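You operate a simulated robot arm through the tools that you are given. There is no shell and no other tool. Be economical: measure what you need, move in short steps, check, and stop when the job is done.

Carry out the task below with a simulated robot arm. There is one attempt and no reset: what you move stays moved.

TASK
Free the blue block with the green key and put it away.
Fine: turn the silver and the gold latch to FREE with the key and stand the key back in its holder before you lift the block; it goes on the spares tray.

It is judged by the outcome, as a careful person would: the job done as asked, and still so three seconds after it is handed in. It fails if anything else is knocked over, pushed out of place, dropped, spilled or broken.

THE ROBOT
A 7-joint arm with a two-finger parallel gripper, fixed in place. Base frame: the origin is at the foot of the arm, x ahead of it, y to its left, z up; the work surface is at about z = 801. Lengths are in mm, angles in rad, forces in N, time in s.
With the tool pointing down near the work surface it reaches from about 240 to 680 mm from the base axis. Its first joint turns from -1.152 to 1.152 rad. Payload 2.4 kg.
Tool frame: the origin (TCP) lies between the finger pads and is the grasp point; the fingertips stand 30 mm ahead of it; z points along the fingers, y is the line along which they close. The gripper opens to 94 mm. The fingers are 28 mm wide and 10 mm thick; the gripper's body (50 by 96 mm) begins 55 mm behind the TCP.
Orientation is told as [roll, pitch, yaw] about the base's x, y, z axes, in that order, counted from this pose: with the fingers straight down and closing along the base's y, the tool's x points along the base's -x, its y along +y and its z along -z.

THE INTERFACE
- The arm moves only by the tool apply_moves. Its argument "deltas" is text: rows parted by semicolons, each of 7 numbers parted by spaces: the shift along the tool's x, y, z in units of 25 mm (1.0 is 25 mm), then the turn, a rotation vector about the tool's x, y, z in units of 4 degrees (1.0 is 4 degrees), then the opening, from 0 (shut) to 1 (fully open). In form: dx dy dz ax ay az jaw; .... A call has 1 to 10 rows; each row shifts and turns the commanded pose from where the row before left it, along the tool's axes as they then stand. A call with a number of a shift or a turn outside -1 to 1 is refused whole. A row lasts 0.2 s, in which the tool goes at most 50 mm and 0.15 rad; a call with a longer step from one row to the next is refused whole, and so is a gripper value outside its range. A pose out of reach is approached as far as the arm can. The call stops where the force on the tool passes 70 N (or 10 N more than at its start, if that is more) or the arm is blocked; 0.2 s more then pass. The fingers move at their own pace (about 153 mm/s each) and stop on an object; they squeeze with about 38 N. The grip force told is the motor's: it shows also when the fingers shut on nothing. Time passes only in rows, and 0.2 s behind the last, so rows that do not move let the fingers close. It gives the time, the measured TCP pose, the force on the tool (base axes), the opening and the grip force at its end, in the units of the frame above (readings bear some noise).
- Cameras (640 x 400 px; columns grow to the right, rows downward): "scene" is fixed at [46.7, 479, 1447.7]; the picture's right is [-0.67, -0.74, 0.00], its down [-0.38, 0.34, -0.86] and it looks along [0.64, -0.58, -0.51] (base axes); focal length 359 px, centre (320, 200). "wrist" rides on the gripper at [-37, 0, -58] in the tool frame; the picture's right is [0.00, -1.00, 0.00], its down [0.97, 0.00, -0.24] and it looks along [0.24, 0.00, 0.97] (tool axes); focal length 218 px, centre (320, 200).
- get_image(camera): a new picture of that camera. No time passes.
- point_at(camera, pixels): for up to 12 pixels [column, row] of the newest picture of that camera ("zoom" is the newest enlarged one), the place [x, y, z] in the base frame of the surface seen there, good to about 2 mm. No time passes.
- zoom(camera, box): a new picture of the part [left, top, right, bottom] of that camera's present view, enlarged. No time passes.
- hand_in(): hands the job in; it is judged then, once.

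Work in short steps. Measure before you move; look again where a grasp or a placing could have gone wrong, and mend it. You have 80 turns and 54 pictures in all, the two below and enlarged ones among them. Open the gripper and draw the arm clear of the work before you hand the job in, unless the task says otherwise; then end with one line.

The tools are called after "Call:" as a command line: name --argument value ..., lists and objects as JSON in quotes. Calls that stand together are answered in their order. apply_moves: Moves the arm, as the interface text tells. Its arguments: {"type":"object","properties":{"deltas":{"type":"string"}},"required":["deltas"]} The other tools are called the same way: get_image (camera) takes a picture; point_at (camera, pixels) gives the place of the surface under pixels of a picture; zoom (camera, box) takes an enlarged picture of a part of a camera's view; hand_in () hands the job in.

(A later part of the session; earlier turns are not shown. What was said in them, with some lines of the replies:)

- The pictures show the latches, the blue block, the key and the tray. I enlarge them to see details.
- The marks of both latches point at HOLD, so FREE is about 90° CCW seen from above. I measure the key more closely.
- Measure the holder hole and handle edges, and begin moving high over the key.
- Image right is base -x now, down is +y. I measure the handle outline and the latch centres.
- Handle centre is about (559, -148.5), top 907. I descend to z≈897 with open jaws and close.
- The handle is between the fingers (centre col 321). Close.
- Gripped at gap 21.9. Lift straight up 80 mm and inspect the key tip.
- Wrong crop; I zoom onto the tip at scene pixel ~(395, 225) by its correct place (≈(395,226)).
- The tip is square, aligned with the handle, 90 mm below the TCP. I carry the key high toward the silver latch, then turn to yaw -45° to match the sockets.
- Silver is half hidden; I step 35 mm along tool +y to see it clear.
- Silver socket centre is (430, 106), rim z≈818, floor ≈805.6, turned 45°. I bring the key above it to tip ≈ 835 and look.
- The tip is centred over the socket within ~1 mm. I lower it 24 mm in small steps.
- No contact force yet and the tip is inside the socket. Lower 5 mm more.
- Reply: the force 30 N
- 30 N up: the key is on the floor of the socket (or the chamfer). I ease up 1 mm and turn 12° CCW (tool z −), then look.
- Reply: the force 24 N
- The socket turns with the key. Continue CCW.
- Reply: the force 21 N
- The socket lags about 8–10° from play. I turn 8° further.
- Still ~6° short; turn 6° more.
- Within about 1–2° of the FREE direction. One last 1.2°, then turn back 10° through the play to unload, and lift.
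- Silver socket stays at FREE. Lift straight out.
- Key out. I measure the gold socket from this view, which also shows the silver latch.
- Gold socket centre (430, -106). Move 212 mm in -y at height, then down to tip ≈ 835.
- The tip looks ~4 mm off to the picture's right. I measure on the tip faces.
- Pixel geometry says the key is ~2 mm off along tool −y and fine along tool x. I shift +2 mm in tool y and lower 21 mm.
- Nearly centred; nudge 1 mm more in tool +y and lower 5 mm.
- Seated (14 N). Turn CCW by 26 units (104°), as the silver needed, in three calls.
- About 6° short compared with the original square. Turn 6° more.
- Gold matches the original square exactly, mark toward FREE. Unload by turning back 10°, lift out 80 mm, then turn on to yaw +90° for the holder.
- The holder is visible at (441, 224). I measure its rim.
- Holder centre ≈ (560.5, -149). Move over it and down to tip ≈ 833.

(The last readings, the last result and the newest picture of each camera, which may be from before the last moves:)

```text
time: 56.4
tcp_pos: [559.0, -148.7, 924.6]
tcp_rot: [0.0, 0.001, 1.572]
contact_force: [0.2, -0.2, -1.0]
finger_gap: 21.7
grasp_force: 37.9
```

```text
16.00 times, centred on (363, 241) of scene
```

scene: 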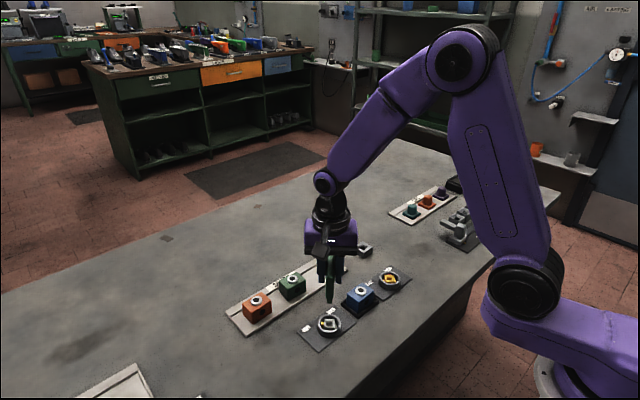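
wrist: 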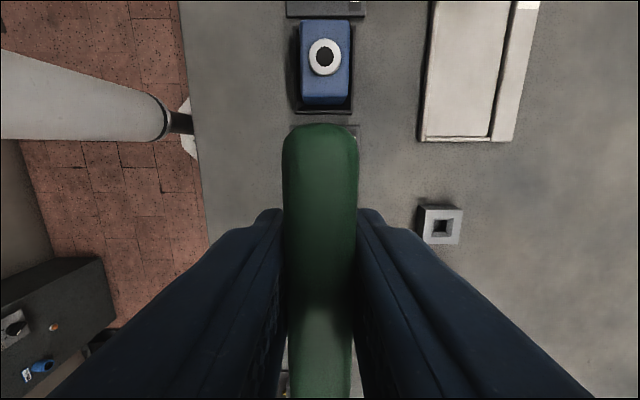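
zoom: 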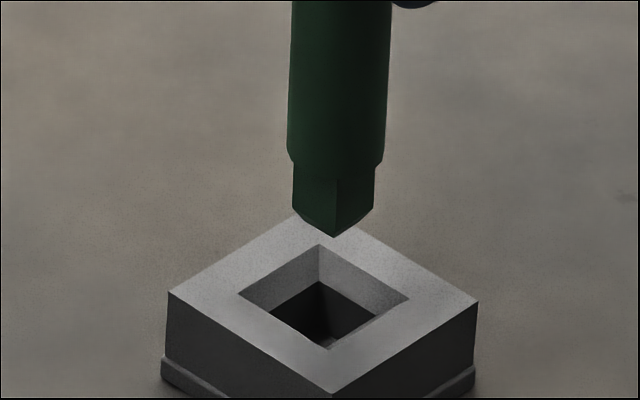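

Tip column lines up with the hole (≈1 mm), well inside the chamfer. Lower 16 mm and check.

Call:
apply_moves --deltas "0 0 0.3 0 0 0 0;0 0 0.2 0 0 0 0;0 0 0.15 0 0 0 0;0 0 0 0 0 0 0"

Call:
zoom --camera "scene" --box '[347, 236, 379, 256]'

```text
time: 57.4
tcp_pos: [561.3, -148.3, 908.4]
tcp_rot: [-0.001, -0.001, 1.572]
contact_force: [-0.3, -0.6, -2.2]
finger_gap: 22.2
grasp_force: 38.1
```

```text
16.00 times, centred on (363, 246) of scene
```

zoom: 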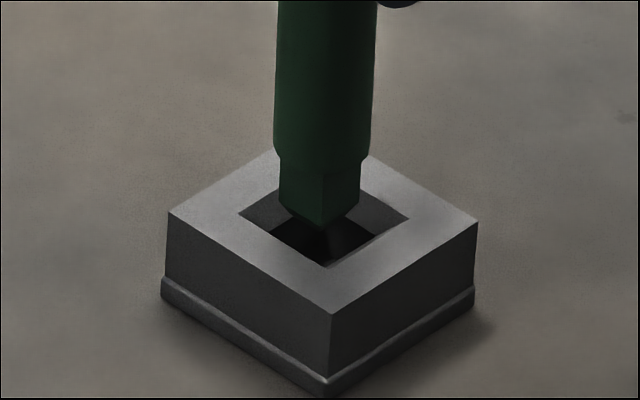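

The tip sits ~2 mm toward the back of the hole; shift (-1.2, +1.4) mm and lower on to 899.

Call:
apply_moves --deltas "-0.056 0.05 0 0 0 0 0;0 0 0.15 0 0 0 0;0 0 0.15 0 0 0 0;0 0 0.08 0 0 0 0;0 0 0 0 0 0 0"

Call:
zoom --camera "scene" --box '[347, 236, 379, 256]'

```text
time: 58.6
tcp_pos: [560.4, -146.3, 900.5]
tcp_rot: [-0.001, 0.0, 1.569]
contact_force: [0.3, -0.1, -2.1]
finger_gap: 21.9
grasp_force: 37.7
```

```text
16.00 times, centred on (363, 246) of scene
```

zoom: 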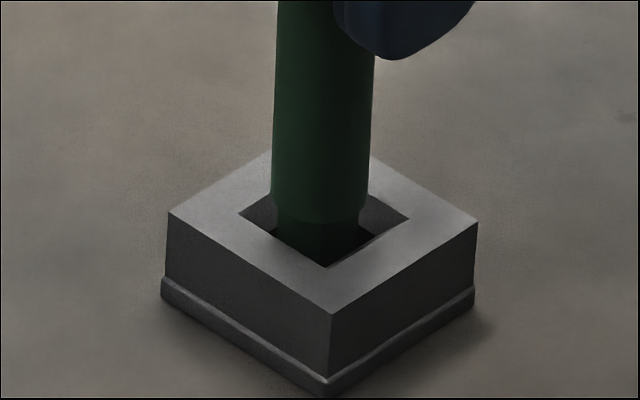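

No force; the tip is in the hole. Lower another 3–4 mm until it rests.

Call:
apply_moves --deltas "0 0 0.06 0 0 0 0;0 0 0.06 0 0 0 0;0 0 0 0 0 0 0"

```text
time: 59.4
tcp_pos: [560.3, -147.1, 897.1]
tcp_rot: [0.0, 0.001, 1.571]
contact_force: [-0.1, 0.4, -1.1]
finger_gap: 22.0
grasp_force: 38.2
```

Call:
apply_moves --deltas "0 0 0.04 0 0 0 0;0 0 0.03 0 0 0 0;0 0 0 0 0 0 0"

```text
time: 60.2
tcp_pos: [561.5, -147.7, 894.1]
tcp_rot: [-0.001, 0.001, 1.57]
contact_force: [-0.9, -0.4, 0.4]
finger_gap: 22.0
grasp_force: 38.2
```

Call:
apply_moves --deltas "0 0 0.04 0 0 0 0;0 0 0 0 0 0 0"

Call:
zoom --camera "scene" --box '[339, 214, 387, 254]'

```text
time: 60.8
tcp_pos: [560.8, -146.9, 893.5]
tcp_rot: [-0.002, -0.001, 1.571]
contact_force: [-2.1, 1.4, 12.5]
finger_gap: 22.0
grasp_force: 37.5
```

```text
10.00 times, centred on (363, 234) of scene
```

zoom: 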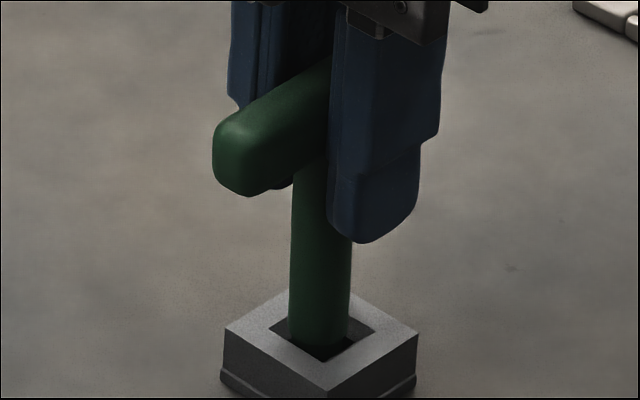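

Rests on the holder floor (12.5 N). Ease up a hair, open, rise.

Call:
apply_moves --deltas "0 0 -0.03 0 0 0 0;0 0 0 0 0 0 0.4;0 0 0 0 0 0 1;0 0 0 0 0 0 1;0 0 0 0 0 0 1;0 0 -0.4 0 0 0 1;0 0 -0.8 0 0 0 1;0 0 -0.9 0 0 0 1;0 0 -0.9 0 0 0 1;0 0 -0.9 0 0 0 1"

Call:
get_image --camera "wrist"

Call:
get_image --camera "scene"

```text
time: 63.0
tcp_pos: [559.6, -147.0, 989.3]
tcp_rot: [0.004, 0.0, 1.572]
contact_force: [-0.3, 0.1, -0.3]
finger_gap: 94.1
grasp_force: 0.0
```

```text
10 pictures are left
```

wrist: 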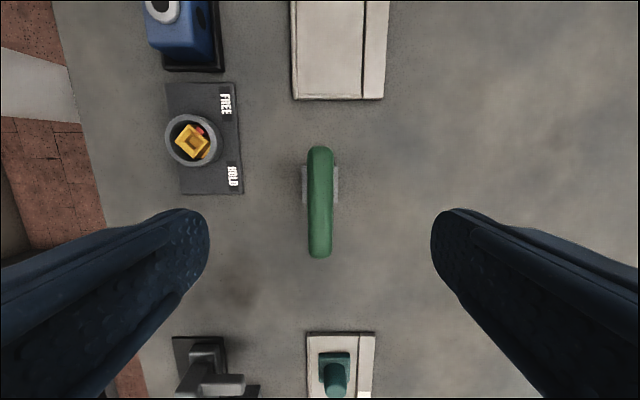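

```text
9 pictures are left
```

scene: 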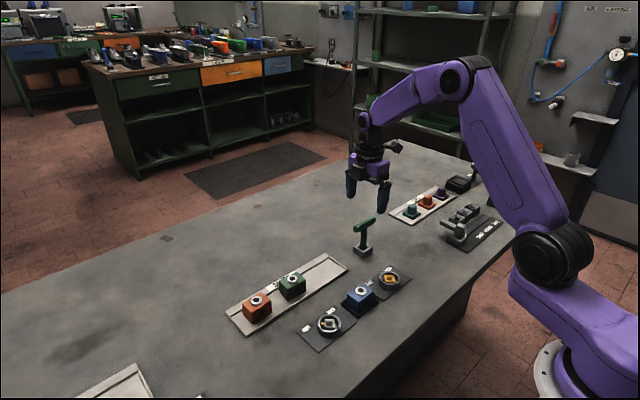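

The key stands straight in its holder; gold mark points to FREE. Now I measure the blue block and the tray's free area.

Call:
zoom --camera "scene" --box '[312, 274, 408, 334]'

Call:
point_at --camera "scene" --pixels '[[310, 280], [325, 272], [335, 268], [300, 300], [292, 279], [257, 301], [345, 268], [330, 255], [340, 275], [305, 292]]'

```text
6.67 times, centred on (360, 304) of scene
```

zoom: 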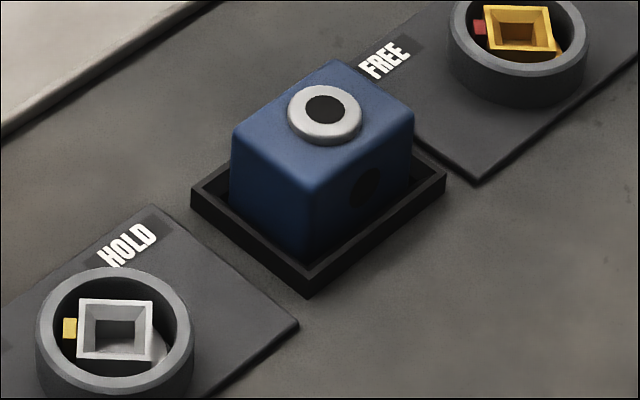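

```text
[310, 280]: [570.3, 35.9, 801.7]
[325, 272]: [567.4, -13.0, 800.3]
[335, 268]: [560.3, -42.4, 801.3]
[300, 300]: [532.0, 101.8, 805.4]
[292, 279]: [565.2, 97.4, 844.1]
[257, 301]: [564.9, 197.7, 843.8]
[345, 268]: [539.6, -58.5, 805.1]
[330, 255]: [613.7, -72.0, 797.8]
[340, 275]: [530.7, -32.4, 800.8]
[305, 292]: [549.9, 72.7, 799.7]
```

Call:
point_at --camera "zoom" --pixels '[[240, 133], [333, 65], [408, 112], [312, 184], [270, 190], [375, 180], [325, 90], [325, 110], [196, 192], [308, 280], [440, 174], [300, 230]]'

```text
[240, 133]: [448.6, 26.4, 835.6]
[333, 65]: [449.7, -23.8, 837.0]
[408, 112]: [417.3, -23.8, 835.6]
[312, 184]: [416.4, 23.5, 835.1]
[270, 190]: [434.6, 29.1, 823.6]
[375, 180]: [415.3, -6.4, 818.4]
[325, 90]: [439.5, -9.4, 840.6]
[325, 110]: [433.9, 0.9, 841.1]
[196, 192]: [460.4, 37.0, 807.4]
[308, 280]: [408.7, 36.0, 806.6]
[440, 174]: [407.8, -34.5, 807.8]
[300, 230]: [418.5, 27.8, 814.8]
```

Block: centre (433.5, 0.5), 36 mm in x, 56 in y, top 836; pocket rim 807. I move over it and descend to TCP 843 (tips 813), fingers closing along x.

Call:
apply_moves --deltas "-0.843 0.723 0 0 0 0 1;-0.843 0.723 0 0 0 0 1;-0.843 0.723 0 0 0 0 1;-0.843 0.723 0 0 0 0 1;-0.843 0.723 0 0 0 0 1;-0.843 0.723 0 0 0 0 1;-0.843 0.723 0 0 0 0 1;0 0 0.9 0 0 0 1;0 0 0.9 0 0 0 1;0 0 0 0 0 0 1"

Call:
get_image --camera "wrist"

```text
time: 65.2
tcp_pos: [433.7, 1.9, 945.7]
tcp_rot: [0.001, 0.0, 1.57]
contact_force: [-0.6, 0.2, -0.2]
finger_gap: 93.9
grasp_force: 0.0
```

```text
7 pictures are left
```

wrist: 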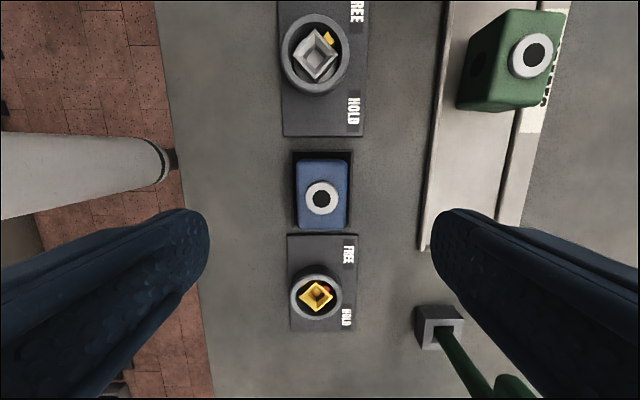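

Aligned (block centre col 322). Descend 103 mm and close.

Call:
apply_moves --deltas "0 0 0.8 0 0 0 1;0 0 0.8 0 0 0 1;0 0 0.8 0 0 0 1;0 0 0.8 0 0 0 1;0 0 0.5 0 0 0 1;0 0 0.4 0 0 0 1;0 0 0 0 0 0 0.5;0 0 0 0 0 0 0;0 0 0 0 0 0 0;0 0 0 0 0 0 0"

```text
time: 67.4
tcp_pos: [433.1, -0.9, 844.6]
tcp_rot: [-0.001, -0.001, 1.571]
contact_force: [2.1, 0.4, 15.7]
finger_gap: 39.5
grasp_force: 37.7
```

Gripped at 39.5 mm; some 16 N upward reading. Lift 2.5 mm gently and watch.

Call:
apply_moves --deltas "0 0 -0.1 0 0 0 0;0 0 0 0 0 0 0"

Call:
zoom --camera "scene" --box '[312, 264, 408, 324]'

```text
time: 68.0
tcp_pos: [434.2, 0.6, 846.8]
tcp_rot: [0.001, 0.001, 1.571]
contact_force: [5.1, -1.3, -1.7]
finger_gap: 39.6
grasp_force: 38.1
```

```text
6.67 times, centred on (360, 294) of scene
```

zoom: 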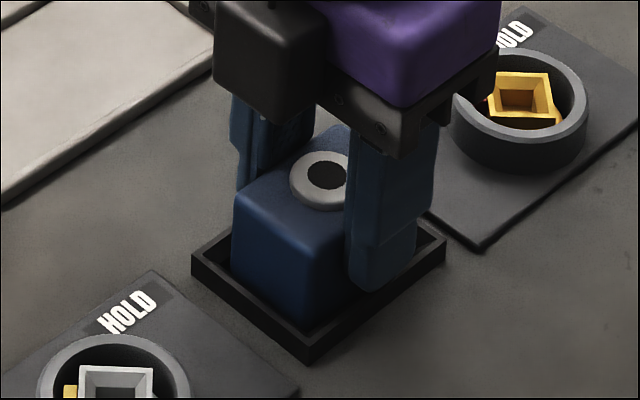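

Force is gone. Lift 17 mm slowly and read the force.

Call:
apply_moves --deltas "0 0 -0.2 0 0 0 0;0 0 -0.2 0 0 0 0;0 0 -0.3 0 0 0 0;0 0 0 0 0 0 0"

```text
time: 69.0
tcp_pos: [434.5, 0.7, 865.2]
tcp_rot: [0.0, 0.001, 1.571]
contact_force: [-0.9, -0.1, -2.5]
finger_gap: 39.3
grasp_force: 38.2
```

The block hangs free. Lift 50 mm more and carry it to (567, 10) on the free part of the spares tray.

Call:
apply_moves --deltas "0 0 -0.7 0 0 0 0;0 0 -0.7 0 0 0 0;0 0 -0.6 0 0 0 0;-0.064 -0.887 0 0 0 0 0;-0.064 -0.887 0 0 0 0 0;-0.064 -0.887 0 0 0 0 0;-0.064 -0.887 0 0 0 0 0;-0.064 -0.887 0 0 0 0 0;-0.064 -0.887 0 0 0 0 0;0 0 0 0 0 0 0"

Call:
get_image --camera "wrist"

```text
time: 71.2
tcp_pos: [568.4, 11.4, 913.6]
tcp_rot: [0.001, 0.0, 1.571]
contact_force: [-0.4, 0.5, -3.1]
finger_gap: 39.3
grasp_force: 37.8
```

```text
5 pictures are left
```

wrist: 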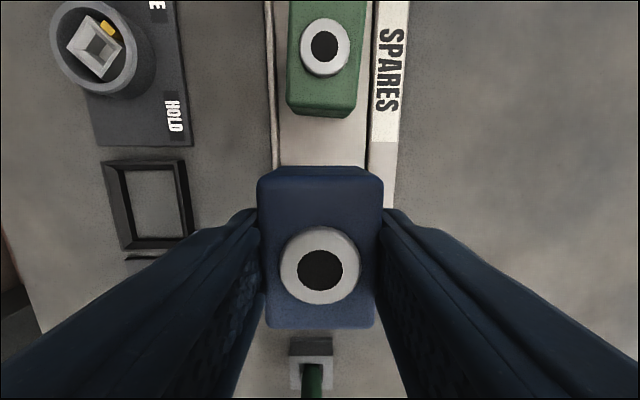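

Call:
point_at --camera "wrist" --pixels '[[268, 150], [275, 150], [282, 150], [365, 150], [370, 150], [378, 150], [325, 20], [325, 108], [290, 90], [353, 90], [320, 140], [328, 155]]'

```text
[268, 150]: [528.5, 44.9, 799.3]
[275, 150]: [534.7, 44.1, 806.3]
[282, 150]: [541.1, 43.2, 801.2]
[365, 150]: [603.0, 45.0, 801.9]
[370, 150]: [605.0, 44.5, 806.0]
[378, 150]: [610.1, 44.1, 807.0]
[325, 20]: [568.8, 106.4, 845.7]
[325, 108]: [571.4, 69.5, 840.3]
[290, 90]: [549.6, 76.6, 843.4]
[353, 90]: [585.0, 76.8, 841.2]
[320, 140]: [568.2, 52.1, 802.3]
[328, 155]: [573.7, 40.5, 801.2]
```

Tray floor spans x 537–604 and the block is centred at ~568, 30 mm clear of the green one. Descend to about 3 mm above.

Call:
apply_moves --deltas "0 0 0.7 0 0 0 0;0 0 0.7 0 0 0 0;0 0 0.6 0 0 0 0;0 0 0.4 0 0 0 0;0 0 0.25 0 0 0 0;0 0 0 0 0 0 0"

Call:
apply_moves --deltas "0 0 0.05 0 0 0 0;0 0 0.05 0 0 0 0;0 0 0 0 0 0 0"

Call:
zoom --camera "scene" --box '[270, 240, 366, 300]'

```text
time: 72.6
tcp_pos: [565.9, 10.3, 847.5]
tcp_rot: [0.001, 0.001, 1.571]
contact_force: [-2.3, -0.6, 2.3]
finger_gap: 39.3
grasp_force: 38.4
```

```text
time: 73.4
tcp_pos: [566.2, 10.4, 847.9]
tcp_rot: [-0.003, -0.001, 1.571]
contact_force: [-12.0, 0.2, 42.9]
finger_gap: 39.5
grasp_force: 37.7
```

```text
6.67 times, centred on (318, 270) of scene
```

zoom: 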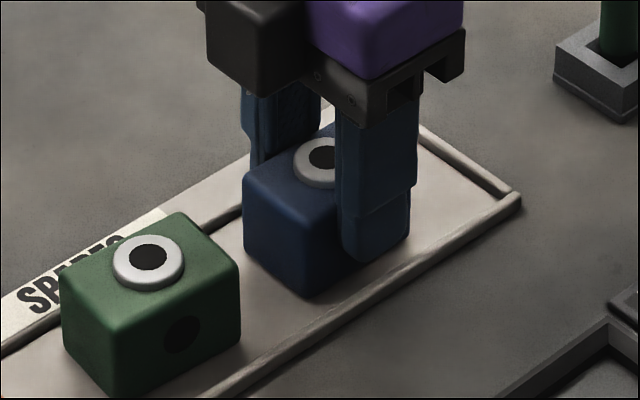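

The block rests on the tray (43 N). Ease off 2.3 mm, open, and rise.

Call:
apply_moves --deltas "0 0 -0.09 0 0 0 0;0 0 0 0 0 0 0;0 0 0 0 0 0 0.55;0 0 0 0 0 0 0.7;0 0 0 0 0 0 0.7;0 0 -0.5 0 0 0 0.7;0 0 -0.9 0 0 0 0.7;0 0 -0.9 0 0 0 0.7;0 0 -0.9 0 0 0 0.7;0 0 -0.9 0 0 0 0.9"

Call:
apply_moves --deltas "0 0.6 -0.9 0 0 0 1;0 0.8 -0.9 0 0 0 1;0 0.8 -0.5 0 0 0 1;0 0.8 0 0 0 0 1;0 0.8 0 0 0 0 1;0 0 0 0 0 0 1"

Call:
get_image --camera "scene"

Call:
get_image --camera "wrist"

```text
time: 75.6
tcp_pos: [565.9, 10.4, 951.0]
tcp_rot: [0.001, 0.0, 1.571]
contact_force: [-0.3, 0.2, 0.1]
finger_gap: 84.4
grasp_force: 0.1
```

```text
time: 77.0
tcp_pos: [471.3, 11.0, 1007.3]
tcp_rot: [-0.001, 0.0, 1.57]
contact_force: [0.3, -0.1, -0.1]
finger_gap: 94.1
grasp_force: 0.1
```

```text
3 pictures are left
```

scene: 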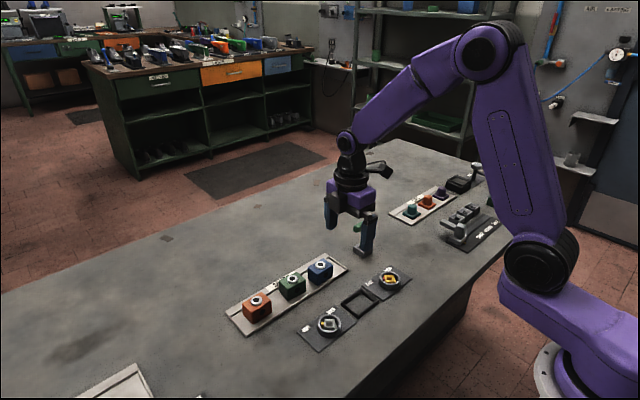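

```text
2 pictures are left
```

wrist: 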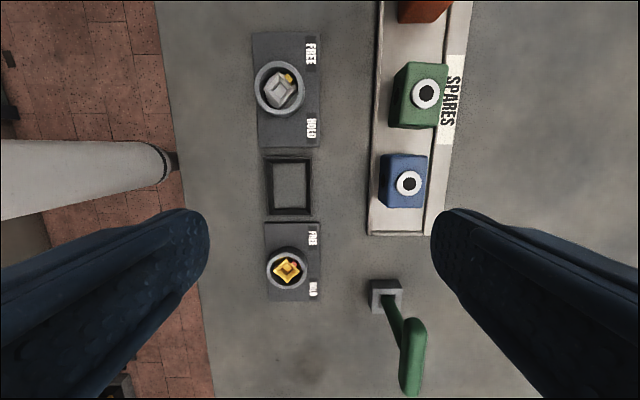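

The pictures show the blue block flat on the spares tray at wrist (403, 181). The key is back in its holder, both latch marks point at FREE and the gripper is open and clear, so I hand in.

Call:
hand_in

```text
The job is handed in.
```

The job is handed in: I turned the silver and gold latches to FREE, stood the green key back in its holder, then moved the blue block to the spares tray.
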